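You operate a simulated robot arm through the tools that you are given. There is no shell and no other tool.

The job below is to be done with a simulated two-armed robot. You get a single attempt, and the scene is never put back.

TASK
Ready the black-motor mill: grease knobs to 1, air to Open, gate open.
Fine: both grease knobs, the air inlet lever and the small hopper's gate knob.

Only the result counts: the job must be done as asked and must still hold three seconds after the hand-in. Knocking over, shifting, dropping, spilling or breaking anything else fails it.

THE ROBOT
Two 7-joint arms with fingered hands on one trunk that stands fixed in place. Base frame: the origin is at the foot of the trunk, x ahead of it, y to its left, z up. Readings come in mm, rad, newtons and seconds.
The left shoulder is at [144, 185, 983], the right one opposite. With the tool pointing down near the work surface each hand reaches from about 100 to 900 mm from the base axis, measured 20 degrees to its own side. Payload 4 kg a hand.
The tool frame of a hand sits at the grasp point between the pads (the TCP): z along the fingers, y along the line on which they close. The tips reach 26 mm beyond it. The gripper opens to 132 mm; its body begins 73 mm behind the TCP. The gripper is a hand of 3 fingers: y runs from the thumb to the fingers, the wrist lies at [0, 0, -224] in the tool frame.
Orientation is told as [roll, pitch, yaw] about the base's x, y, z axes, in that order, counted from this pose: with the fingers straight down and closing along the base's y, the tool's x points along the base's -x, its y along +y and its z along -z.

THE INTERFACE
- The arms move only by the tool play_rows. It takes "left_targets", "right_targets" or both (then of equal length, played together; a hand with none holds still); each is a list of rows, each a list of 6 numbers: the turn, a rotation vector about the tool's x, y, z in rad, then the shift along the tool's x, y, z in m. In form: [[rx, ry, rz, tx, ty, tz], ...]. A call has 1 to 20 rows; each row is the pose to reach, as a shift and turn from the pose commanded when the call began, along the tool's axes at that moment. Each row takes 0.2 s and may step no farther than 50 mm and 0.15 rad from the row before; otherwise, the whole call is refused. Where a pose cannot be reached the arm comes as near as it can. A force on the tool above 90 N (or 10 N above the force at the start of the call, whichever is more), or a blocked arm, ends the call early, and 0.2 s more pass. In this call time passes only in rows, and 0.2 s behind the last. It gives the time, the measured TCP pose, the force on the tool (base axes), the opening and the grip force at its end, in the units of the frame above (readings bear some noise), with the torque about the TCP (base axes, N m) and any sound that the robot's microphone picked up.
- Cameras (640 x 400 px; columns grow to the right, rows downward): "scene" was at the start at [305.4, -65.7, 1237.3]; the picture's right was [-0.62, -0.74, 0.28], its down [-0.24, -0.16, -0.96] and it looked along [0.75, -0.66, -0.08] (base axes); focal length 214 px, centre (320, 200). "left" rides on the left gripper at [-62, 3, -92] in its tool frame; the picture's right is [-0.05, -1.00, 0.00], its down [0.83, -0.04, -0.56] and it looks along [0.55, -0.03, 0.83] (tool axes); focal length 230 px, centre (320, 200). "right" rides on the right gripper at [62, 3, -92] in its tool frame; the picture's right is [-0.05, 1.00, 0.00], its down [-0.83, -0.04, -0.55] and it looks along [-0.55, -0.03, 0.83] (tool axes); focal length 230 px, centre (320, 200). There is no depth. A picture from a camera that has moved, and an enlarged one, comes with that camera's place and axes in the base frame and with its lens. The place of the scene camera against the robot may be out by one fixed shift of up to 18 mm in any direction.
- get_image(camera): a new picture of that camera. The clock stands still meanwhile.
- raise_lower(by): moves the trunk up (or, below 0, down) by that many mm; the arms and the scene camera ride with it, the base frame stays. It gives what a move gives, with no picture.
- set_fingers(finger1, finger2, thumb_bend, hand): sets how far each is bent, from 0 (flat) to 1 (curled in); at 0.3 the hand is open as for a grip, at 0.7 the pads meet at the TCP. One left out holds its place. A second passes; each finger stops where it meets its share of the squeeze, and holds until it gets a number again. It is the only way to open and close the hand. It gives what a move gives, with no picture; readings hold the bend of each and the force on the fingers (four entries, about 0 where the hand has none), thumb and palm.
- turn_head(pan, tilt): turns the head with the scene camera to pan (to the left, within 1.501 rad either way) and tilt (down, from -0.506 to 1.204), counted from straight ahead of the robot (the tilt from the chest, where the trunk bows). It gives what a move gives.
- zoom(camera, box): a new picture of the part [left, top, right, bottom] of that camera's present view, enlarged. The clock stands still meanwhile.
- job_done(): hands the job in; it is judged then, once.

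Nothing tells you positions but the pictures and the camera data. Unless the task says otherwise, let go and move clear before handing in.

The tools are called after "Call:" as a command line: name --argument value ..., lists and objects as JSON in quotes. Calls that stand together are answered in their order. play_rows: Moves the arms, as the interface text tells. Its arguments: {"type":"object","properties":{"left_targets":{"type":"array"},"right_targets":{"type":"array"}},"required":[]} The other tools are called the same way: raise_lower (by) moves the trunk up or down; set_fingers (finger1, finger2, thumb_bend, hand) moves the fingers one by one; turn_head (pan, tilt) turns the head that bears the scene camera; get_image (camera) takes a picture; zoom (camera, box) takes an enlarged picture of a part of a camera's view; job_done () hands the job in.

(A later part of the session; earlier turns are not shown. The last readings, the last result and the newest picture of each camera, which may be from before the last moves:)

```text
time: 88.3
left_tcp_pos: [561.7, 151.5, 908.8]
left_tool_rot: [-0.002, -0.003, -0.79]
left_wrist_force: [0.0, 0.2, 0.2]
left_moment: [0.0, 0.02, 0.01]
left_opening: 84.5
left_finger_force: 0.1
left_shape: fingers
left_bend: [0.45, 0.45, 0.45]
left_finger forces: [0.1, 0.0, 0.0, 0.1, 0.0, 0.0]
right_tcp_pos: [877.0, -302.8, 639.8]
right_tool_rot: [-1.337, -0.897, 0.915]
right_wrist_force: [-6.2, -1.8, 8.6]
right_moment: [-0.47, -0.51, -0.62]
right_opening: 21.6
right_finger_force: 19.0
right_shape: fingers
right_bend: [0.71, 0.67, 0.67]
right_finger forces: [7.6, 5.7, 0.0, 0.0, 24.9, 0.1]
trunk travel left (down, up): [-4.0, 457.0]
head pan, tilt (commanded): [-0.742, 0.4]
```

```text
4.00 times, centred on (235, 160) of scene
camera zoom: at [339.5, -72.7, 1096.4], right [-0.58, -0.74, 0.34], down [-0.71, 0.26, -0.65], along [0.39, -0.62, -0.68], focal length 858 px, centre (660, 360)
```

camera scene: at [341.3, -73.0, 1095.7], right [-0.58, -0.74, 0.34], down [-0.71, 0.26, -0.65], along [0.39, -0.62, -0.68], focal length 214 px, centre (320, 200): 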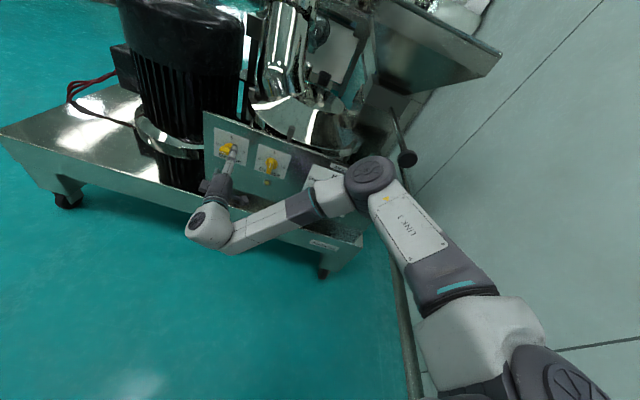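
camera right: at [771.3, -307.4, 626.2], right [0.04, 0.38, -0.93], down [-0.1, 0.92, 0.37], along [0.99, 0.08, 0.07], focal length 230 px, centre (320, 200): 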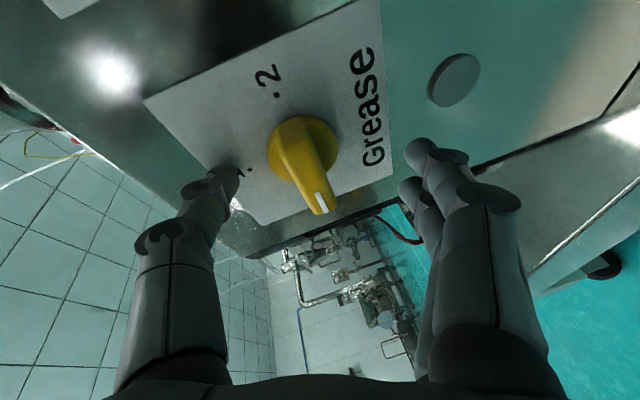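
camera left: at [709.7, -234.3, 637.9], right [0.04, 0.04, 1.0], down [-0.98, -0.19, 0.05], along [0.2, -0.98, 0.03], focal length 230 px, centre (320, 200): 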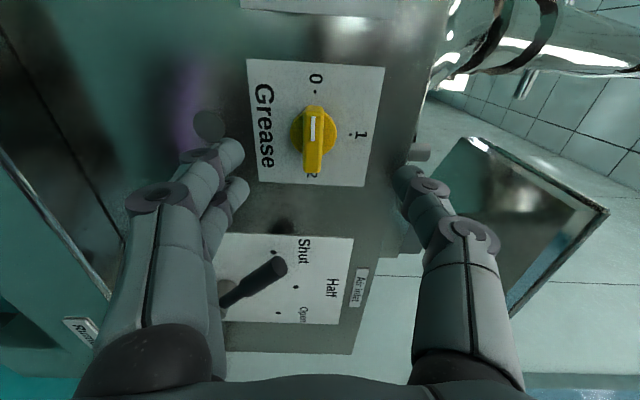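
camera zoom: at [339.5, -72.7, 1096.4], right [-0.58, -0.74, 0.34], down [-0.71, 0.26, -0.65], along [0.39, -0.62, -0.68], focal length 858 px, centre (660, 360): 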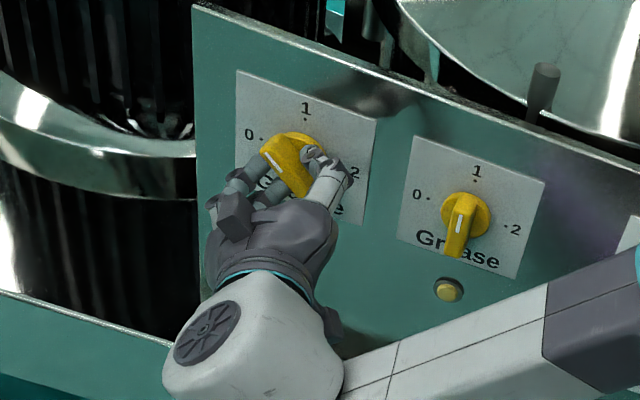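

Knob A follows. I continue by another 0.6 rad.

Call:
play_rows --right_targets '[[0, 0, 0.1, 0, 0, 0], [0, 0, 0.2, 0, 0, 0], [0, 0, 0.3, 0, 0, 0], [0, 0, 0.4, 0, 0, 0], [0, 0, 0.5, 0, 0, 0], [0, 0, 0.6, 0, 0, 0]]'

Call:
zoom --camera "right" --box '[200, 60, 440, 260]'

Call:
zoom --camera "scene" --box '[200, 120, 270, 180]'

```text
time: 89.7
left_tcp_pos: [561.5, 152.3, 909.3]
left_tool_rot: [-0.002, -0.003, -0.787]
left_wrist_force: [-0.2, 0.3, 0.3]
left_moment: [0.02, 0.02, 0.01]
left_opening: 84.9
left_finger_force: 0.1
left_shape: fingers
left_bend: [0.45, 0.45, 0.45]
left_finger forces: [0.0, 0.0, 0.0, 0.1, 0.0, 0.1]
right_tcp_pos: [877.0, -301.7, 637.0]
right_tool_rot: [-0.381, -1.414, -0.083]
right_wrist_force: [-8.4, -3.3, 9.4]
right_moment: [-0.15, -0.17, -0.7]
right_opening: 22.9
right_finger_force: 18.3
right_shape: fingers
right_bend: [0.71, 0.7, 0.67]
right_finger forces: [8.2, 4.9, 0.0, 0.0, 23.3, 0.1]
trunk travel left (down, up): [-4.0, 457.0]
head pan, tilt (commanded): [-0.742, 0.4]
```

```text
2.00 times, centred on (320, 160) of right
camera zoom: at [787.7, -255.6, 591.1], right [0.45, 0.89, -0.01], down [-0.38, 0.2, 0.9], along [0.81, -0.41, 0.43], focal length 460 px, centre (320, 280)
```

zoom: 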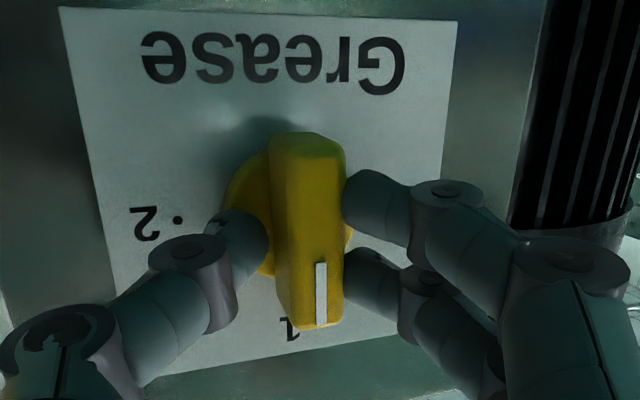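

```text
6.67 times, centred on (235, 150) of scene
camera zoom: at [339.3, -72.9, 1096.4], right [-0.58, -0.74, 0.34], down [-0.71, 0.26, -0.65], along [0.39, -0.62, -0.68], focal length 1430 px, centre (887, 533)
```

zoom: 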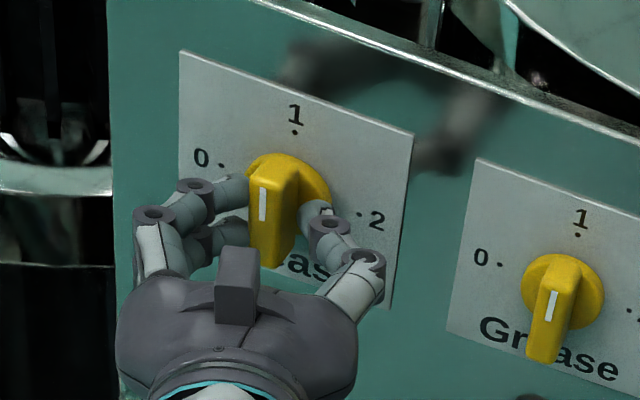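

Both views put knob A's mark straight up, within about a degree. I release it and back off along the approach direction.

Call:
set_fingers --hand "right" --finger1 0.45 --finger2 0.45 --thumb_bend 0.45

Call:
zoom --camera "right" --box '[200, 60, 440, 260]'

Call:
play_rows --right_targets '[[0, 0, 0, 0, 0, -0.015], [0, 0, 0, 0, 0, -0.03]]'

Call:
get_image --camera "right"

Call:
zoom --camera "scene" --box '[200, 120, 290, 200]'

```text
time: 90.7
left_tcp_pos: [561.5, 151.3, 908.1]
left_tool_rot: [-0.004, -0.005, -0.788]
left_wrist_force: [-0.6, 0.5, -0.2]
left_moment: [0.02, 0.03, 0.02]
left_opening: 85.0
left_finger_force: 0.0
left_shape: fingers
left_bend: [0.45, 0.45, 0.45]
left_finger forces: [0.0, 0.0, 0.0, 0.0, 0.0, 0.0]
right_tcp_pos: [876.7, -299.6, 635.0]
right_tool_rot: [-0.395, -1.409, -0.069]
right_wrist_force: [-13.5, 10.5, -5.3]
right_moment: [0.29, 0.0, -0.68]
right_opening: 80.9
right_finger_force: 8.5
right_shape: fingers
right_bend: [0.45, 0.45, 0.46]
right_finger forces: [0.1, 0.0, 0.1, 0.0, 16.3, 0.0]
trunk travel left (down, up): [-4.0, 457.0]
head pan, tilt (commanded): [-0.742, 0.4]
```

```text
2.00 times, centred on (320, 160) of right
camera zoom: at [787.5, -253.7, 588.4], right [0.45, 0.89, -0.01], down [-0.38, 0.2, 0.91], along [0.81, -0.4, 0.43], focal length 460 px, centre (320, 280)
```

zoom: 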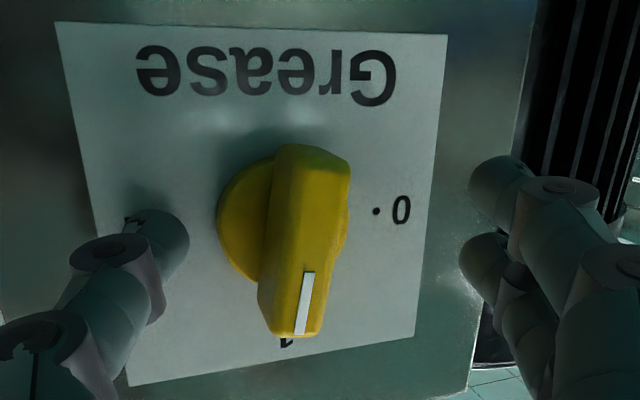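

```text
time: 91.3
left_tcp_pos: [562.7, 152.2, 907.1]
left_tool_rot: [-0.003, 0.0, -0.787]
left_wrist_force: [0.4, -0.7, 0.3]
left_moment: [0.0, -0.01, 0.01]
left_opening: 84.6
left_finger_force: 0.1
left_shape: fingers
left_bend: [0.45, 0.45, 0.45]
left_finger forces: [0.0, 0.0, 0.0, 0.0, 0.0, 0.0]
right_tcp_pos: [850.6, -289.0, 642.0]
right_tool_rot: [-0.403, -1.41, -0.063]
right_wrist_force: [0.3, 0.2, -0.5]
right_moment: [0.01, 0.02, -0.04]
right_opening: 84.0
right_finger_force: 0.0
right_shape: fingers
right_bend: [0.45, 0.45, 0.45]
right_finger forces: [0.0, 0.0, 0.1, 0.0, 0.1, 0.0]
trunk travel left (down, up): [-4.0, 457.0]
head pan, tilt (commanded): [-0.742, 0.4]
```

```text
taken
camera right: at [762.0, -242.6, 594.2], right [0.45, 0.89, -0.01], down [-0.38, 0.2, 0.9], along [0.81, -0.41, 0.43], focal length 230 px, centre (320, 200)
```

right: 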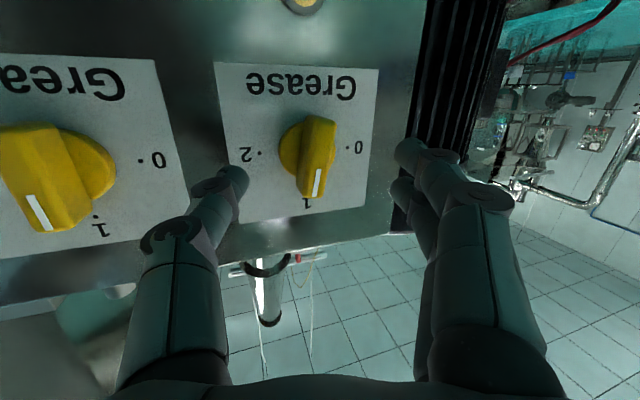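

```text
5.00 times, centred on (245, 160) of scene
camera zoom: at [341.4, -73.1, 1095.8], right [-0.58, -0.74, 0.34], down [-0.71, 0.26, -0.65], along [0.39, -0.62, -0.68], focal length 1072 px, centre (695, 400)
```

zoom: 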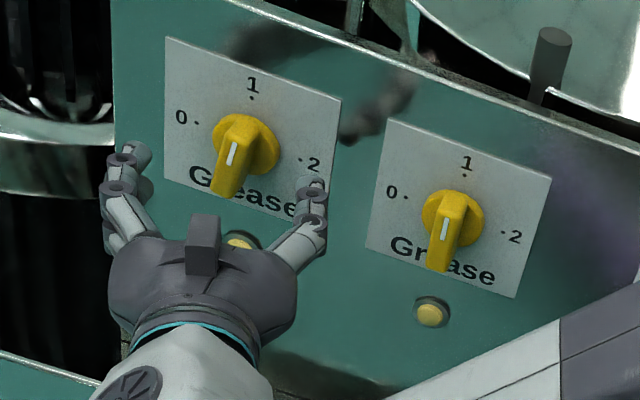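

On release the thumb pushed off the panel and nudged knob A about 9 degrees past 1 (its lamp is lit, though). I will trim it: narrower opening, re-grip, turn back 0.16 rad, and release gently.

Call:
set_fingers --hand "right" --finger1 0.54 --finger2 0.54 --thumb_bend 0.54

Call:
play_rows --right_targets '[[0, 0, 0, 0.0005, -0.001, 0.013], [0, 0, 0, 0.0009, -0.0017, 0.0255]]'

Call:
get_image --camera "right"

```text
time: 92.3
left_tcp_pos: [562.7, 151.1, 907.7]
left_tool_rot: [-0.003, -0.001, -0.788]
left_wrist_force: [0.6, 0.2, -0.5]
left_moment: [0.01, 0.0, 0.0]
left_opening: 84.8
left_finger_force: 0.0
left_shape: fingers
left_bend: [0.45, 0.45, 0.45]
left_finger forces: [0.1, 0.0, 0.1, 0.0, 0.0, 0.0]
right_tcp_pos: [851.0, -288.6, 641.5]
right_tool_rot: [-0.396, -1.409, -0.065]
right_wrist_force: [0.3, 1.2, -0.5]
right_moment: [0.01, 0.01, -0.02]
right_opening: 54.9
right_finger_force: 0.0
right_shape: fingers
right_bend: [0.54, 0.54, 0.54]
right_finger forces: [0.0, 0.1, 0.0, 0.0, 0.0, 0.0]
trunk travel left (down, up): [-4.0, 457.0]
head pan, tilt (commanded): [-0.742, 0.4]
```

```text
time: 92.9
left_tcp_pos: [562.7, 150.8, 908.5]
left_tool_rot: [-0.003, -0.002, -0.787]
left_wrist_force: [0.3, -0.4, 0.0]
left_moment: [-0.04, 0.01, 0.03]
left_opening: 84.6
left_finger_force: 0.0
left_shape: fingers
left_bend: [0.45, 0.45, 0.45]
left_finger forces: [0.1, 0.0, 0.0, 0.1, 0.1, 0.0]
right_tcp_pos: [873.6, -300.9, 637.0]
right_tool_rot: [-0.394, -1.41, -0.072]
right_wrist_force: [-0.7, 0.7, -1.0]
right_moment: [0.03, 0.04, 0.02]
right_opening: 55.5
right_finger_force: 0.1
right_shape: fingers
right_bend: [0.54, 0.54, 0.54]
right_finger forces: [0.0, 0.1, 0.1, 0.0, 0.0, 0.0]
trunk travel left (down, up): [-4.0, 457.0]
head pan, tilt (commanded): [-0.742, 0.4]
```

```text
taken
camera right: at [783.7, -255.2, 588.5], right [0.45, 0.89, -0.01], down [-0.38, 0.2, 0.9], along [0.81, -0.4, 0.43], focal length 230 px, centre (320, 200)
```

right: 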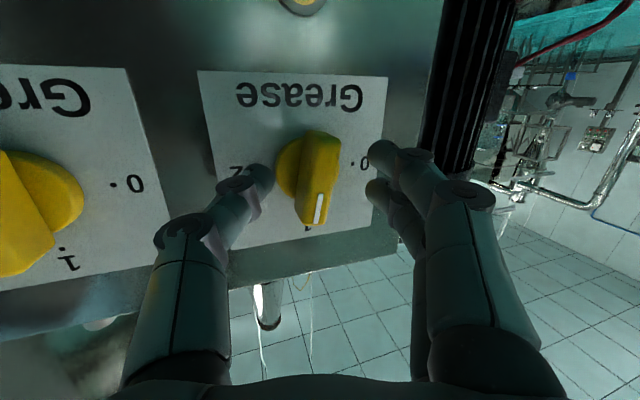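

Call:
set_fingers --hand "right" --finger1 0.74 --finger2 0.74 --thumb_bend 0.74

Call:
play_rows --right_targets '[[0, 0, -0.06, 0, 0, 0], [0, 0, -0.12, 0, 0, 0], [0, 0, -0.17, 0, 0, 0]]'

Call:
zoom --camera "right" --box '[200, 60, 440, 260]'

Call:
zoom --camera "scene" --box '[200, 120, 270, 180]'

```text
time: 93.9
left_tcp_pos: [564.4, 150.1, 907.7]
left_tool_rot: [-0.004, -0.003, -0.788]
left_wrist_force: [-0.5, -0.3, -0.2]
left_moment: [0.0, 0.0, -0.01]
left_opening: 84.5
left_finger_force: 0.0
left_shape: fingers
left_bend: [0.45, 0.45, 0.45]
left_finger forces: [0.1, 0.1, 0.1, 0.0, 0.0, 0.1]
right_tcp_pos: [872.6, -301.1, 636.4]
right_tool_rot: [-0.396, -1.412, -0.07]
right_wrist_force: [7.9, -2.3, 0.4]
right_moment: [0.0, 0.01, -0.09]
right_opening: 18.0
right_finger_force: 11.8
right_shape: fingers
right_bend: [0.68, 0.71, 0.68]
right_finger forces: [7.3, 6.8, 0.0, 0.1, 10.2, 0.1]
trunk travel left (down, up): [-4.0, 457.0]
head pan, tilt (commanded): [-0.742, 0.4]
```

```text
time: 94.7
left_tcp_pos: [562.3, 150.7, 906.7]
left_tool_rot: [-0.003, -0.002, -0.788]
left_wrist_force: [-1.0, -0.5, 0.0]
left_moment: [0.02, -0.01, 0.0]
left_opening: 84.7
left_finger_force: 0.1
left_shape: fingers
left_bend: [0.45, 0.45, 0.45]
left_finger forces: [0.1, 0.0, 0.0, 0.0, 0.0, 0.1]
right_tcp_pos: [873.6, -301.8, 635.9]
right_tool_rot: [-0.998, -1.297, 0.545]
right_wrist_force: [7.8, -3.2, 0.6]
right_moment: [0.04, -0.02, -0.15]
right_opening: 18.2
right_finger_force: 12.4
right_shape: fingers
right_bend: [0.68, 0.7, 0.68]
right_finger forces: [7.6, 6.7, 0.0, 0.1, 10.9, 0.1]
trunk travel left (down, up): [-4.0, 457.0]
head pan, tilt (commanded): [-0.742, 0.4]
```

```text
2.00 times, centred on (320, 160) of right
camera zoom: at [779.1, -264.8, 589.6], right [0.42, 0.89, -0.18], down [-0.31, 0.33, 0.89], along [0.85, -0.32, 0.42], focal length 460 px, centre (320, 280)
```

zoom: 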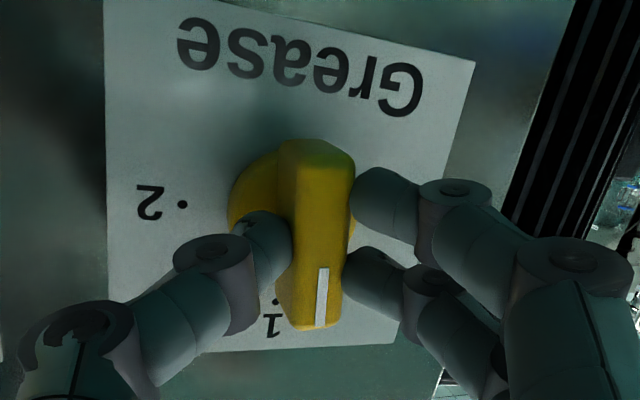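

```text
6.67 times, centred on (235, 150) of scene
camera zoom: at [341.9, -73.3, 1095.5], right [-0.58, -0.74, 0.34], down [-0.71, 0.26, -0.65], along [0.39, -0.62, -0.68], focal length 1430 px, centre (887, 533)
```

zoom: 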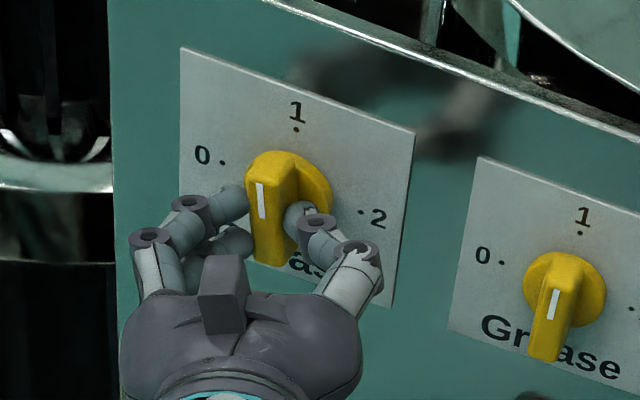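

Knob A now reads about 6 degrees short of 1, so I turn 0.1 rad clockwise, then open only slightly and look.

Call:
play_rows --right_targets '[[0, 0, 0.05, 0, 0, 0], [0, 0, 0.1, 0, 0, 0]]'

Call:
set_fingers --hand "right" --finger1 0.58 --finger2 0.58 --thumb_bend 0.58

Call:
zoom --camera "right" --box '[200, 60, 440, 260]'

Call:
zoom --camera "scene" --box '[200, 120, 270, 180]'

```text
time: 95.3
left_tcp_pos: [562.3, 150.0, 908.0]
left_tool_rot: [-0.004, -0.002, -0.788]
left_wrist_force: [0.3, -0.2, -0.7]
left_moment: [-0.03, 0.02, -0.01]
left_opening: 84.7
left_finger_force: 0.0
left_shape: fingers
left_bend: [0.45, 0.45, 0.45]
left_finger forces: [0.1, 0.0, 0.0, 0.0, 0.0, 0.0]
right_tcp_pos: [872.6, -300.9, 637.4]
right_tool_rot: [-0.723, -1.375, 0.26]
right_wrist_force: [8.8, -4.4, 1.2]
right_moment: [-0.02, -0.05, -0.12]
right_opening: 18.1
right_finger_force: 11.8
right_shape: fingers
right_bend: [0.69, 0.71, 0.68]
right_finger forces: [6.8, 6.4, 0.1, 0.0, 10.3, 0.1]
trunk travel left (down, up): [-4.0, 457.0]
head pan, tilt (commanded): [-0.742, 0.4]
```

```text
time: 96.3
left_tcp_pos: [561.8, 150.6, 907.2]
left_tool_rot: [-0.002, -0.003, -0.786]
left_wrist_force: [0.2, 0.1, 0.7]
left_moment: [-0.01, 0.01, -0.04]
left_opening: 84.5
left_finger_force: 0.0
left_shape: fingers
left_bend: [0.45, 0.45, 0.45]
left_finger forces: [0.1, 0.1, 0.0, 0.1, 0.0, 0.1]
right_tcp_pos: [873.1, -300.9, 637.2]
right_tool_rot: [-0.726, -1.373, 0.267]
right_wrist_force: [-0.5, 0.9, 0.8]
right_moment: [-0.05, 0.0, 0.02]
right_opening: 43.9
right_finger_force: 0.0
right_shape: fingers
right_bend: [0.57, 0.57, 0.57]
right_finger forces: [0.1, 0.0, 0.1, 0.0, 0.1, 0.0]
trunk travel left (down, up): [-4.0, 457.0]
head pan, tilt (commanded): [-0.742, 0.4]
```

```text
2.00 times, centred on (320, 160) of right
camera zoom: at [781.4, -258.6, 589.0], right [0.44, 0.89, -0.08], down [-0.35, 0.25, 0.9], along [0.83, -0.37, 0.43], focal length 460 px, centre (320, 280)
```

zoom: 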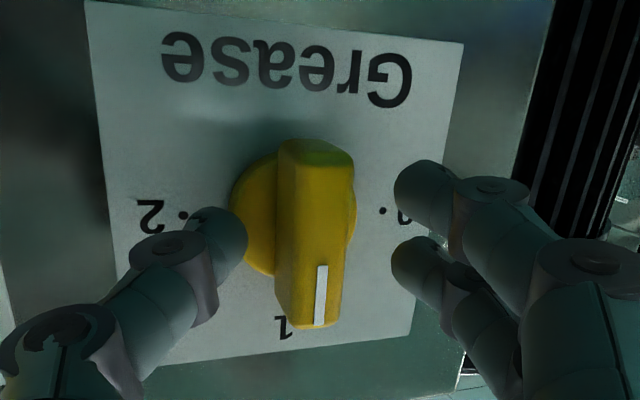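

```text
6.67 times, centred on (235, 150) of scene
camera zoom: at [341.4, -73.0, 1095.6], right [-0.58, -0.74, 0.34], down [-0.71, 0.26, -0.65], along [0.39, -0.62, -0.68], focal length 1430 px, centre (887, 533)
```

zoom: 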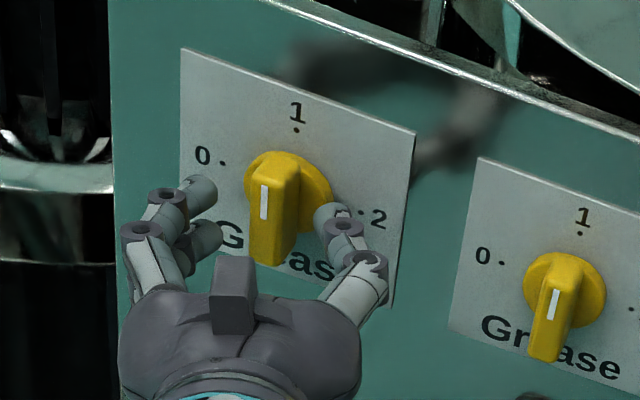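

Knob A stands upright (both views within 2 degrees) and the hand let go without any force. I retreat straight out from the panel.

Call:
play_rows --right_targets '[[0, 0, 0, 0.0025, 0.0082, -0.0234], [0, 0, 0, 0.0045, 0.0147, -0.042], [0, 0, 0, 0.006, 0.0196, -0.0562]]'

Call:
get_image --camera "right"

Call:
zoom --camera "scene" --box '[200, 120, 290, 200]'

Call:
get_image --camera "scene"

```text
time: 97.1
left_tcp_pos: [562.6, 151.4, 908.0]
left_tool_rot: [-0.004, 0.0, -0.786]
left_wrist_force: [-0.2, -0.4, 0.1]
left_moment: [0.01, -0.02, 0.01]
left_opening: 84.7
left_finger_force: 0.2
left_shape: fingers
left_bend: [0.45, 0.45, 0.45]
left_finger forces: [0.0, 0.0, 0.0, 0.0, 0.1, 0.1]
right_tcp_pos: [831.2, -258.9, 636.9]
right_tool_rot: [-0.728, -1.373, 0.266]
right_wrist_force: [0.2, 0.0, 0.4]
right_moment: [-0.03, 0.01, 0.0]
right_opening: 43.8
right_finger_force: 0.0
right_shape: fingers
right_bend: [0.57, 0.57, 0.57]
right_finger forces: [0.0, 0.0, 0.0, 0.1, 0.0, 0.1]
trunk travel left (down, up): [-4.0, 457.0]
head pan, tilt (commanded): [-0.742, 0.4]
```

```text
taken
camera right: at [738.7, -215.7, 589.2], right [0.44, 0.89, -0.08], down [-0.35, 0.25, 0.9], along [0.83, -0.37, 0.43], focal length 230 px, centre (320, 200)
```

right: 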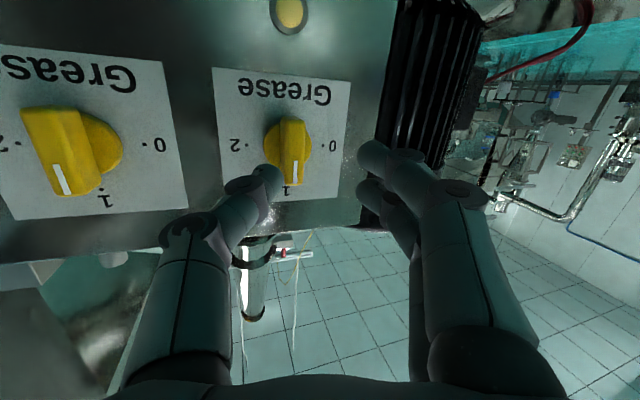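

```text
5.00 times, centred on (245, 160) of scene
camera zoom: at [341.4, -73.0, 1095.7], right [-0.58, -0.74, 0.34], down [-0.71, 0.26, -0.65], along [0.39, -0.62, -0.68], focal length 1072 px, centre (695, 400)
```

zoom: 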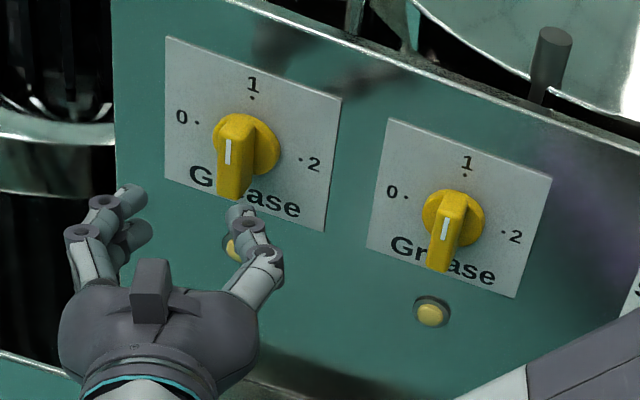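

```text
taken
camera scene: at [341.4, -73.0, 1095.7], right [-0.58, -0.74, 0.34], down [-0.71, 0.26, -0.65], along [0.39, -0.62, -0.68], focal length 214 px, centre (320, 200)
```

scene: 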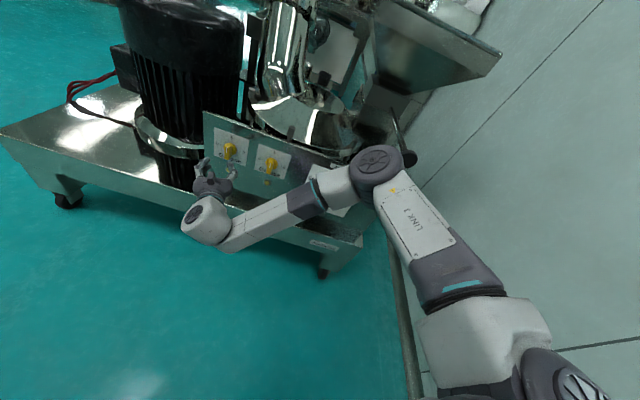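

Both grease knobs stand on 1 and both lamps are lit. Now for the lever: I turn the head for a better view, then slide the hand right along the panel in two checked stages while rolling it to match the lever handle.

Call:
turn_head --pan -1.0 --tilt 0.4

Call:
play_rows --right_targets '[[0.044, 0.002, -0.078, 0.012, -0.035, -0.0115], [0.088, 0.003, -0.156, 0.024, -0.069, -0.023], [0.132, 0.005, -0.234, 0.037, -0.104, -0.0345], [0.176, 0.006, -0.313, 0.049, -0.139, -0.046]]'

Call:
get_image --camera "scene"

Call:
get_image --camera "right"

```text
time: 97.8
left_tcp_pos: [562.7, 151.1, 907.7]
left_tool_rot: [-0.004, -0.001, -0.788]
left_wrist_force: [-0.4, -0.8, -1.1]
left_moment: [-0.03, -0.01, 0.02]
left_opening: 84.7
left_finger_force: 0.0
left_shape: fingers
left_bend: [0.45, 0.45, 0.45]
left_finger forces: [0.0, 0.0, 0.0, 0.0, 0.0, 0.0]
right_tcp_pos: [830.0, -258.8, 636.5]
right_tool_rot: [-0.725, -1.374, 0.266]
right_wrist_force: [-0.2, -0.2, -0.3]
right_moment: [0.06, 0.01, 0.02]
right_opening: 44.2
right_finger_force: 0.0
right_shape: fingers
right_bend: [0.57, 0.57, 0.57]
right_finger forces: [0.0, 0.0, 0.0, 0.1, 0.0, 0.0]
trunk travel left (down, up): [-4.0, 457.0]
head pan, tilt (commanded): [-1.0, 0.4]
```

```text
time: 98.8
left_tcp_pos: [562.5, 151.3, 907.8]
left_tool_rot: [-0.004, -0.003, -0.786]
left_wrist_force: [-0.3, 0.0, 0.0]
left_moment: [0.02, -0.02, 0.01]
left_opening: 84.7
left_finger_force: 0.0
left_shape: fingers
left_bend: [0.45, 0.45, 0.45]
left_finger forces: [0.0, 0.0, 0.0, 0.0, 0.0, 0.1]
right_tcp_pos: [721.9, -366.1, 614.4]
right_tool_rot: [-1.35, -1.093, 0.733]
right_wrist_force: [-0.3, -0.5, -0.1]
right_moment: [0.0, -0.02, 0.02]
right_opening: 44.1
right_finger_force: 0.0
right_shape: fingers
right_bend: [0.57, 0.57, 0.57]
right_finger forces: [0.0, 0.0, 0.0, 0.0, 0.0, 0.0]
trunk travel left (down, up): [-4.0, 457.0]
head pan, tilt (commanded): [-1.0, 0.4]
```

```text
taken
camera scene: at [325.5, -88.6, 1104.9], right [-0.73, -0.54, 0.42], down [-0.65, 0.33, -0.69], along [0.23, -0.77, -0.59], focal length 214 px, centre (320, 200)
```

scene: 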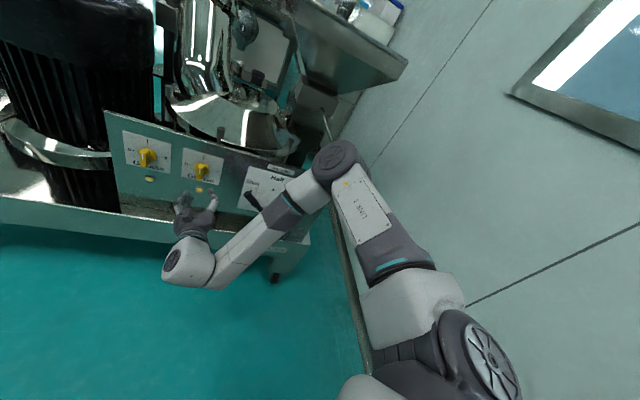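

```text
taken
camera right: at [628.6, -326.0, 566.4], right [0.51, 0.76, -0.4], down [-0.18, 0.55, 0.81], along [0.84, -0.35, 0.42], focal length 230 px, centre (320, 200)
```

right: 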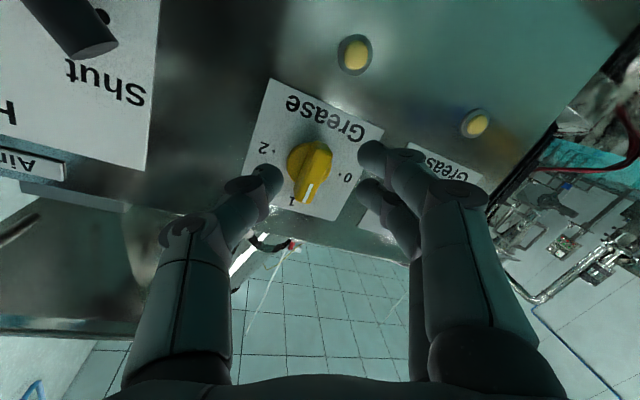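

Call:
play_rows --right_targets '[[0.044, 0.002, -0.078, 0.0226, -0.0307, -0.0056], [0.088, 0.003, -0.156, 0.0452, -0.0614, -0.0112], [0.131, 0.005, -0.234, 0.0678, -0.092, -0.0168], [0.175, 0.006, -0.312, 0.0904, -0.1227, -0.0224]]'

Call:
get_image --camera "scene"

Call:
get_image --camera "right"

```text
time: 99.8
left_tcp_pos: [562.6, 151.4, 907.9]
left_tool_rot: [-0.003, -0.003, -0.787]
left_wrist_force: [0.4, -0.8, 0.0]
left_moment: [0.0, -0.02, 0.0]
left_opening: 84.7
left_finger_force: 0.1
left_shape: fingers
left_bend: [0.45, 0.45, 0.45]
left_finger forces: [0.0, 0.0, 0.0, 0.1, 0.0, 0.0]
right_tcp_pos: [610.3, -470.5, 590.2]
right_tool_rot: [-1.566, -0.782, 0.783]
right_wrist_force: [0.8, 0.1, -0.3]
right_moment: [-0.04, -0.02, 0.02]
right_opening: 44.1
right_finger_force: 0.2
right_shape: fingers
right_bend: [0.57, 0.57, 0.57]
right_finger forces: [0.0, 0.0, 0.0, 0.1, 0.1, 0.0]
trunk travel left (down, up): [-4.0, 457.0]
head pan, tilt (commanded): [-1.0, 0.4]
```

```text
taken
camera scene: at [325.5, -88.7, 1104.9], right [-0.73, -0.54, 0.42], down [-0.65, 0.33, -0.69], along [0.23, -0.77, -0.59], focal length 214 px, centre (320, 200)
```

scene: 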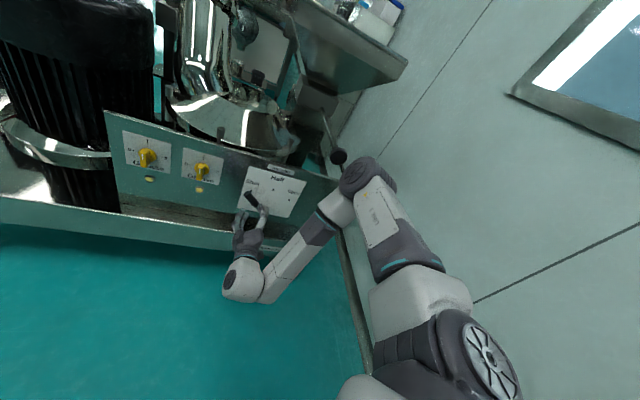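

```text
taken
camera right: at [516.5, -433.5, 544.7], right [0.52, 0.53, -0.67], down [0.0, 0.79, 0.62], along [0.85, -0.33, 0.41], focal length 230 px, centre (320, 200)
```

right: 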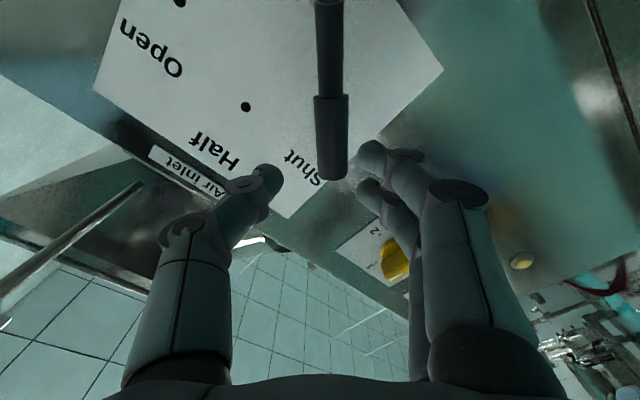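

The hand lines up with the lever handle (it runs straight along the hand's axis in view), and the gate knob is visible and unmoved. I zoom in to measure the handle.

Call:
zoom --camera "right" --box '[220, 0, 440, 200]'

Call:
zoom --camera "scene" --box '[220, 140, 380, 260]'

```text
2.00 times, centred on (330, 100) of right
camera zoom: at [516.5, -433.5, 544.7], right [0.52, 0.53, -0.67], down [0.0, 0.79, 0.62], along [0.85, -0.33, 0.41], focal length 460 px, centre (300, 400)
```

zoom: 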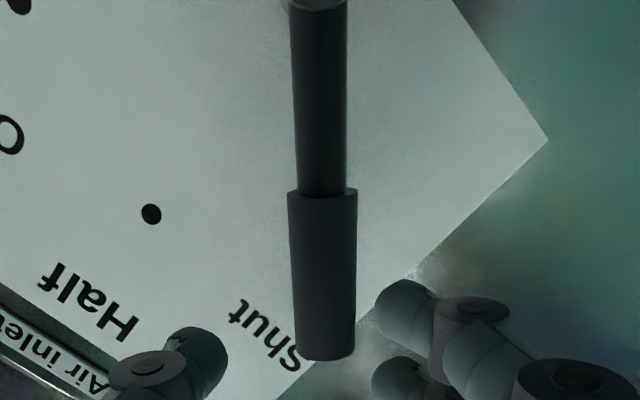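

```text
3.33 times, centred on (300, 200) of scene
camera zoom: at [325.5, -88.7, 1104.9], right [-0.73, -0.54, 0.42], down [-0.65, 0.33, -0.69], along [0.23, -0.77, -0.59], focal length 715 px, centre (387, 200)
```

zoom: 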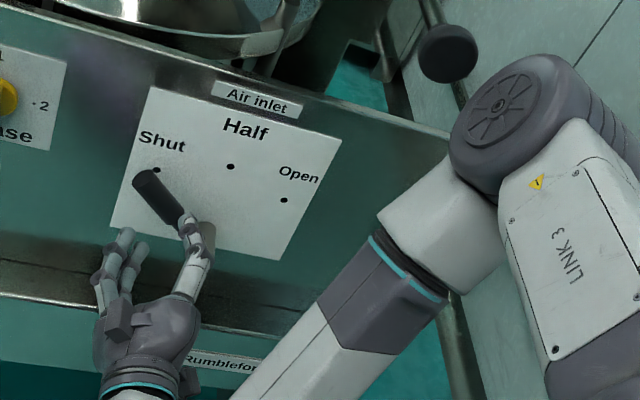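

The handle lies 9 mm off the hand's centre line, grip about 24 mm thick, tip radius about 120 mm from the pivot. I widen the fingers and approach in two steps.

Call:
set_fingers --hand "right" --finger1 0.47 --finger2 0.47 --thumb_bend 0.47

Call:
play_rows --right_targets '[[0, 0, 0, 0.001, 0.004, 0.018], [0, 0, 0, 0.003, 0.0093, 0.036], [0, 0, 0, 0.003, 0.0093, 0.054]]'

Call:
get_image --camera "right"

Call:
get_image --camera "scene"

```text
time: 100.8
left_tcp_pos: [562.9, 150.7, 907.7]
left_tool_rot: [-0.004, -0.001, -0.787]
left_wrist_force: [-0.1, -0.4, 0.1]
left_moment: [0.01, 0.01, 0.0]
left_opening: 84.8
left_finger_force: 0.0
left_shape: fingers
left_bend: [0.45, 0.45, 0.45]
left_finger forces: [0.1, 0.1, 0.1, 0.0, 0.1, 0.0]
right_tcp_pos: [611.2, -470.2, 590.4]
right_tool_rot: [-1.565, -0.783, 0.784]
right_wrist_force: [0.1, 0.4, 0.0]
right_moment: [-0.01, -0.02, 0.01]
right_opening: 77.3
right_finger_force: 0.1
right_shape: fingers
right_bend: [0.47, 0.47, 0.47]
right_finger forces: [0.0, 0.1, 0.0, 0.0, 0.0, 0.1]
trunk travel left (down, up): [-4.0, 457.0]
head pan, tilt (commanded): [-1.0, 0.4]
```

```text
time: 101.7
left_tcp_pos: [561.9, 151.3, 908.4]
left_tool_rot: [-0.003, -0.001, -0.788]
left_wrist_force: [0.1, 0.2, 0.3]
left_moment: [-0.01, -0.01, 0.02]
left_opening: 84.7
left_finger_force: 0.0
left_shape: fingers
left_bend: [0.45, 0.45, 0.45]
left_finger forces: [0.0, 0.0, 0.0, 0.0, 0.0, 0.0]
right_tcp_pos: [652.3, -505.6, 581.9]
right_tool_rot: [-1.565, -0.784, 0.782]
right_wrist_force: [-0.1, 0.1, -0.1]
right_moment: [0.02, 0.0, 0.03]
right_opening: 77.3
right_finger_force: 0.1
right_shape: fingers
right_bend: [0.47, 0.47, 0.47]
right_finger forces: [0.0, 0.0, 0.1, 0.0, 0.0, 0.1]
trunk travel left (down, up): [-4.0, 457.0]
head pan, tilt (commanded): [-1.0, 0.4]
```

```text
taken
camera right: at [558.0, -468.2, 535.9], right [0.52, 0.53, -0.67], down [0.0, 0.79, 0.62], along [0.85, -0.33, 0.41], focal length 230 px, centre (320, 200)
```

right: 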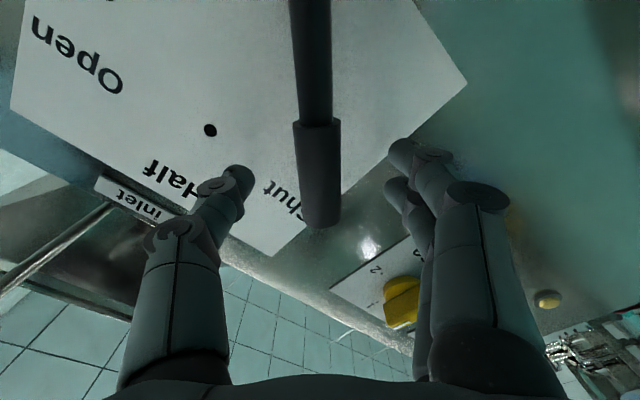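

```text
taken
camera scene: at [325.5, -88.5, 1104.9], right [-0.73, -0.54, 0.42], down [-0.65, 0.33, -0.69], along [0.23, -0.78, -0.59], focal length 214 px, centre (320, 200)
```

scene: 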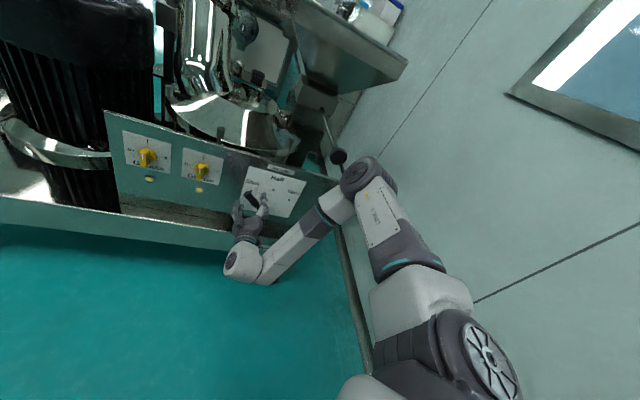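

Handle centred between thumb and fingers. I advance the last 25 mm and close on the grip.

Call:
play_rows --right_targets '[[0, 0, 0, -0.001, 0, 0.013], [0, 0, 0, -0.002, 0, 0.025]]'

Call:
set_fingers --hand "right" --finger1 0.72 --finger2 0.72 --thumb_bend 0.72

Call:
get_image --camera "right"

Call:
zoom --camera "scene" --box '[220, 130, 380, 250]'

```text
time: 102.2
left_tcp_pos: [562.0, 151.2, 908.1]
left_tool_rot: [-0.004, -0.001, -0.787]
left_wrist_force: [0.5, 0.0, -0.1]
left_moment: [0.03, 0.0, 0.02]
left_opening: 84.9
left_finger_force: 0.1
left_shape: fingers
left_bend: [0.45, 0.45, 0.45]
left_finger forces: [0.1, 0.0, 0.0, 0.0, 0.0, 0.0]
right_tcp_pos: [671.3, -521.9, 582.4]
right_tool_rot: [-1.565, -0.783, 0.781]
right_wrist_force: [0.0, 0.0, 0.4]
right_moment: [0.04, -0.01, -0.01]
right_opening: 77.6
right_finger_force: 0.1
right_shape: fingers
right_bend: [0.47, 0.47, 0.47]
right_finger forces: [0.1, 0.0, 0.0, 0.0, 0.0, 0.0]
trunk travel left (down, up): [-4.0, 457.0]
head pan, tilt (commanded): [-1.0, 0.4]
```

```text
time: 103.2
left_tcp_pos: [562.8, 150.4, 907.3]
left_tool_rot: [-0.002, -0.003, -0.788]
left_wrist_force: [-0.5, -0.1, 0.6]
left_moment: [0.02, 0.01, -0.01]
left_opening: 84.7
left_finger_force: 0.0
left_shape: fingers
left_bend: [0.45, 0.45, 0.45]
left_finger forces: [0.0, 0.0, 0.0, 0.0, 0.0, 0.0]
right_tcp_pos: [672.1, -522.7, 582.7]
right_tool_rot: [-1.568, -0.783, 0.783]
right_wrist_force: [5.8, -6.8, 2.2]
right_moment: [0.01, 0.04, 0.01]
right_opening: 9.3
right_finger_force: 7.0
right_shape: fingers
right_bend: [0.71, 0.71, 0.69]
right_finger forces: [3.3, 3.3, 0.0, 0.0, 7.6, 0.0]
trunk travel left (down, up): [-4.0, 457.0]
head pan, tilt (commanded): [-1.0, 0.4]
```

```text
taken
camera right: at [576.9, -485.0, 537.1], right [0.52, 0.53, -0.67], down [0.0, 0.79, 0.62], along [0.85, -0.33, 0.41], focal length 230 px, centre (320, 200)
```

right: 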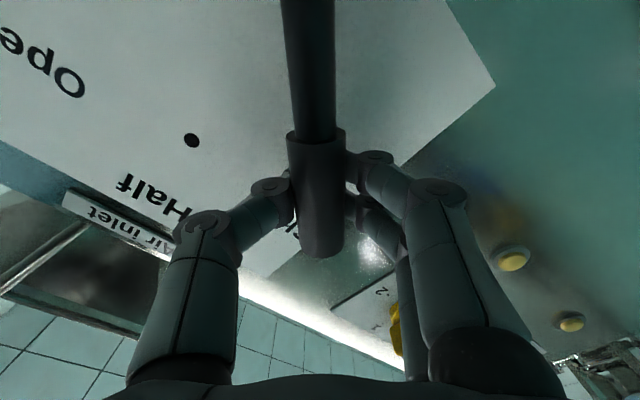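

```text
3.33 times, centred on (300, 190) of scene
camera zoom: at [325.8, -88.8, 1104.9], right [-0.73, -0.54, 0.42], down [-0.65, 0.33, -0.69], along [0.23, -0.78, -0.59], focal length 715 px, centre (387, 233)
```

zoom: 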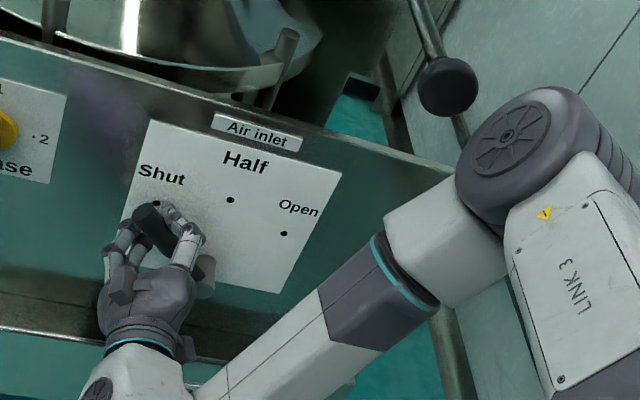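

The fingers closed slightly behind the grip, so I loosen, back off 9 mm and grip again around its middle.

Call:
set_fingers --hand "right" --finger1 0.56 --finger2 0.56 --thumb_bend 0.56

Call:
play_rows --right_targets '[[0, 0, 0, 0, 0, -0.005], [0, 0, 0, 0, 0, -0.01]]'

Call:
set_fingers --hand "right" --finger1 0.74 --finger2 0.74 --thumb_bend 0.74

Call:
get_image --camera "right"

```text
time: 104.2
left_tcp_pos: [563.8, 151.4, 907.4]
left_tool_rot: [-0.002, -0.002, -0.787]
left_wrist_force: [0.3, -0.7, 0.0]
left_moment: [0.02, 0.01, 0.01]
left_opening: 84.8
left_finger_force: 0.1
left_shape: fingers
left_bend: [0.45, 0.45, 0.45]
left_finger forces: [0.0, 0.0, 0.1, 0.1, 0.1, 0.0]
right_tcp_pos: [670.2, -521.6, 582.6]
right_tool_rot: [-1.566, -0.784, 0.783]
right_wrist_force: [0.3, -0.2, 0.0]
right_moment: [0.01, -0.04, -0.01]
right_opening: 47.0
right_finger_force: 0.0
right_shape: fingers
right_bend: [0.56, 0.56, 0.56]
right_finger forces: [0.0, 0.0, 0.0, 0.0, 0.1, 0.1]
trunk travel left (down, up): [-4.0, 457.0]
head pan, tilt (commanded): [-1.0, 0.4]
```

```text
time: 104.8
left_tcp_pos: [561.9, 150.8, 907.3]
left_tool_rot: [-0.005, -0.001, -0.787]
left_wrist_force: [-0.3, 0.3, 0.1]
left_moment: [-0.03, 0.01, 0.02]
left_opening: 84.7
left_finger_force: 0.1
left_shape: fingers
left_bend: [0.45, 0.45, 0.45]
left_finger forces: [0.0, 0.1, 0.0, 0.0, 0.0, 0.1]
right_tcp_pos: [663.8, -515.3, 583.2]
right_tool_rot: [-1.566, -0.784, 0.783]
right_wrist_force: [0.0, 0.0, 0.3]
right_moment: [-0.01, -0.02, 0.01]
right_opening: 47.2
right_finger_force: 0.1
right_shape: fingers
right_bend: [0.56, 0.56, 0.56]
right_finger forces: [0.0, 0.0, 0.0, 0.1, 0.0, 0.0]
trunk travel left (down, up): [-4.0, 457.0]
head pan, tilt (commanded): [-1.0, 0.4]
```

```text
time: 105.8
left_tcp_pos: [562.6, 150.5, 907.1]
left_tool_rot: [-0.003, -0.003, -0.787]
left_wrist_force: [-0.3, 0.1, -0.3]
left_moment: [0.01, 0.03, 0.0]
left_opening: 84.3
left_finger_force: 0.0
left_shape: fingers
left_bend: [0.45, 0.45, 0.45]
left_finger forces: [0.0, 0.0, 0.0, 0.0, 0.1, 0.0]
right_tcp_pos: [664.8, -515.4, 582.0]
right_tool_rot: [-1.566, -0.782, 0.782]
right_wrist_force: [10.3, -8.2, 0.8]
right_moment: [-0.01, -0.03, 0.02]
right_opening: 19.3
right_finger_force: 14.8
right_shape: fingers
right_bend: [0.69, 0.69, 0.67]
right_finger forces: [8.0, 8.2, 0.1, 0.0, 13.2, 0.0]
trunk travel left (down, up): [-4.0, 457.0]
head pan, tilt (commanded): [-1.0, 0.4]
```

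```text
taken
camera right: at [570.1, -478.0, 536.6], right [0.52, 0.53, -0.67], down [0.0, 0.79, 0.62], along [0.85, -0.33, 0.41], focal length 230 px, centre (320, 200)
```

right: 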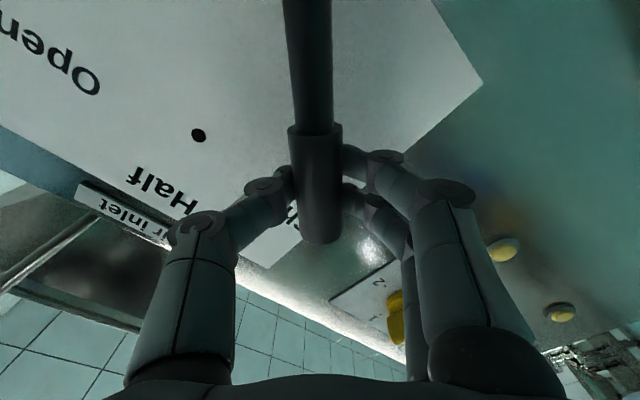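

The handle is firmly held. I swing it clockwise about its pivot (93 mm away) with the hand turning along, first by 0.4 rad.

Call:
play_rows --right_targets '[[0, 0, 0.1, 0.0004, -0.0093, 0], [0, 0, 0.2, 0.0017, -0.0185, 0], [0, 0, 0.3, 0.0039, -0.0275, 0], [0, 0, 0.4, 0.007, -0.0363, 0]]'

Call:
get_image --camera "right"

Call:
zoom --camera "scene" --box '[220, 120, 400, 260]'

```text
time: 106.8
left_tcp_pos: [564.1, 150.3, 906.4]
left_tool_rot: [-0.003, -0.001, -0.788]
left_wrist_force: [-0.4, 0.0, -0.3]
left_moment: [-0.03, 0.03, 0.01]
left_opening: 84.7
left_finger_force: 0.1
left_shape: fingers
left_bend: [0.45, 0.45, 0.45]
left_finger forces: [0.0, 0.1, 0.1, 0.1, 0.0, 0.1]
right_tcp_pos: [643.6, -536.9, 603.0]
right_tool_rot: [-1.558, -1.185, 0.776]
right_wrist_force: [10.9, -8.4, -0.4]
right_moment: [-0.05, 0.0, -0.03]
right_opening: 19.1
right_finger_force: 14.0
right_shape: fingers
right_bend: [0.69, 0.69, 0.67]
right_finger forces: [8.1, 7.8, 0.0, 0.1, 12.4, 0.0]
trunk travel left (down, up): [-4.0, 457.0]
head pan, tilt (commanded): [-1.0, 0.4]
```

```text
taken
camera right: at [563.5, -484.4, 544.8], right [0.67, 0.67, -0.33], down [-0.2, 0.58, 0.79], along [0.72, -0.46, 0.52], focal length 230 px, centre (320, 200)
```

right: 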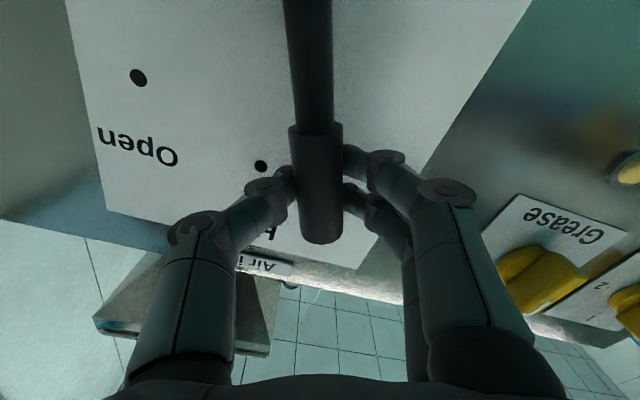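

```text
2.86 times, centred on (310, 190) of scene
camera zoom: at [326.3, -89.2, 1104.6], right [-0.73, -0.54, 0.42], down [-0.65, 0.33, -0.69], along [0.23, -0.77, -0.59], focal length 613 px, centre (349, 229)
```

zoom: 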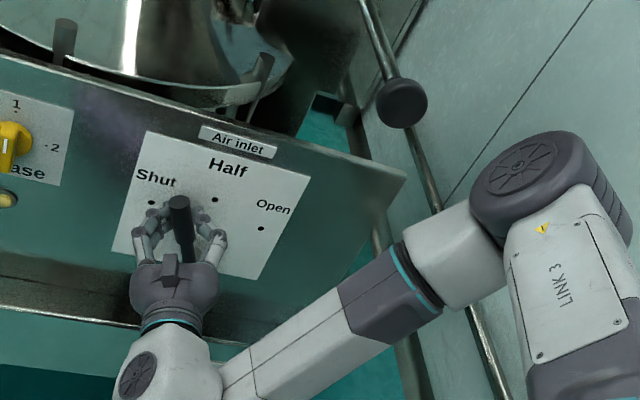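

The lever follows smoothly, well clear of the gate knob. I continue through Half.

Call:
play_rows --right_targets '[[0, 0, 0.1, 0.0004, -0.0093, 0], [0, 0, 0.2, 0.0017, -0.0185, 0], [0, 0, 0.3, 0.0039, -0.0275, 0], [0, 0, 0.4, 0.007, -0.0363, 0], [0, 0, 0.5, 0.011, -0.0447, 0], [0, 0, 0.6, 0.0158, -0.0527, 0]]'

Call:
get_image --camera "right"

Call:
zoom --camera "scene" --box '[220, 120, 400, 260]'

```text
time: 108.2
left_tcp_pos: [563.9, 150.4, 908.2]
left_tool_rot: [-0.004, -0.002, -0.788]
left_wrist_force: [-0.5, 0.2, -0.4]
left_moment: [-0.02, 0.0, 0.02]
left_opening: 84.6
left_finger_force: 0.0
left_shape: fingers
left_bend: [0.45, 0.45, 0.45]
left_finger forces: [0.1, 0.1, 0.0, 0.0, 0.0, 0.0]
right_tcp_pos: [605.5, -575.6, 607.6]
right_tool_rot: [1.548, -1.357, -2.334]
right_wrist_force: [10.9, -7.5, -0.8]
right_moment: [0.01, -0.02, 0.0]
right_opening: 19.5
right_finger_force: 13.9
right_shape: fingers
right_bend: [0.69, 0.69, 0.67]
right_finger forces: [8.2, 7.6, 0.0, 0.0, 12.4, 0.1]
trunk travel left (down, up): [-4.0, 457.0]
head pan, tilt (commanded): [-1.0, 0.4]
```

```text
taken
camera right: at [550.4, -497.4, 548.5], right [0.68, 0.68, 0.26], down [-0.54, 0.24, 0.81], along [0.49, -0.69, 0.53], focal length 230 px, centre (320, 200)
```

right: 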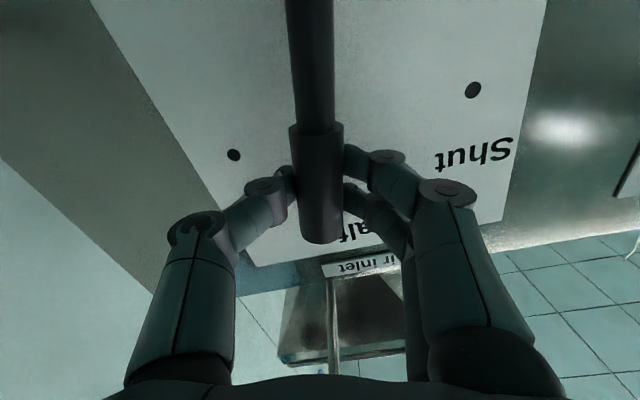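

```text
2.86 times, centred on (310, 190) of scene
camera zoom: at [326.5, -89.2, 1104.5], right [-0.73, -0.54, 0.43], down [-0.65, 0.33, -0.69], along [0.23, -0.77, -0.59], focal length 613 px, centre (349, 229)
```

zoom: 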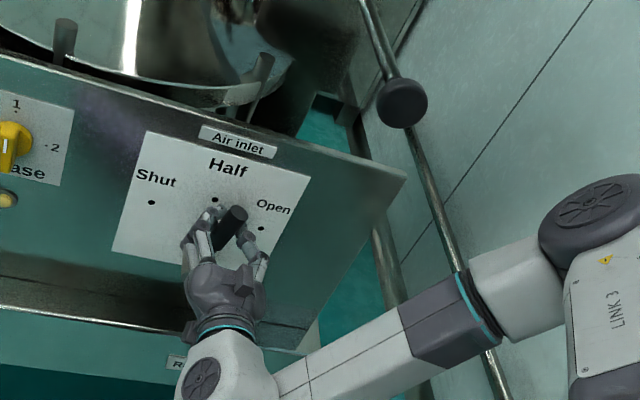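

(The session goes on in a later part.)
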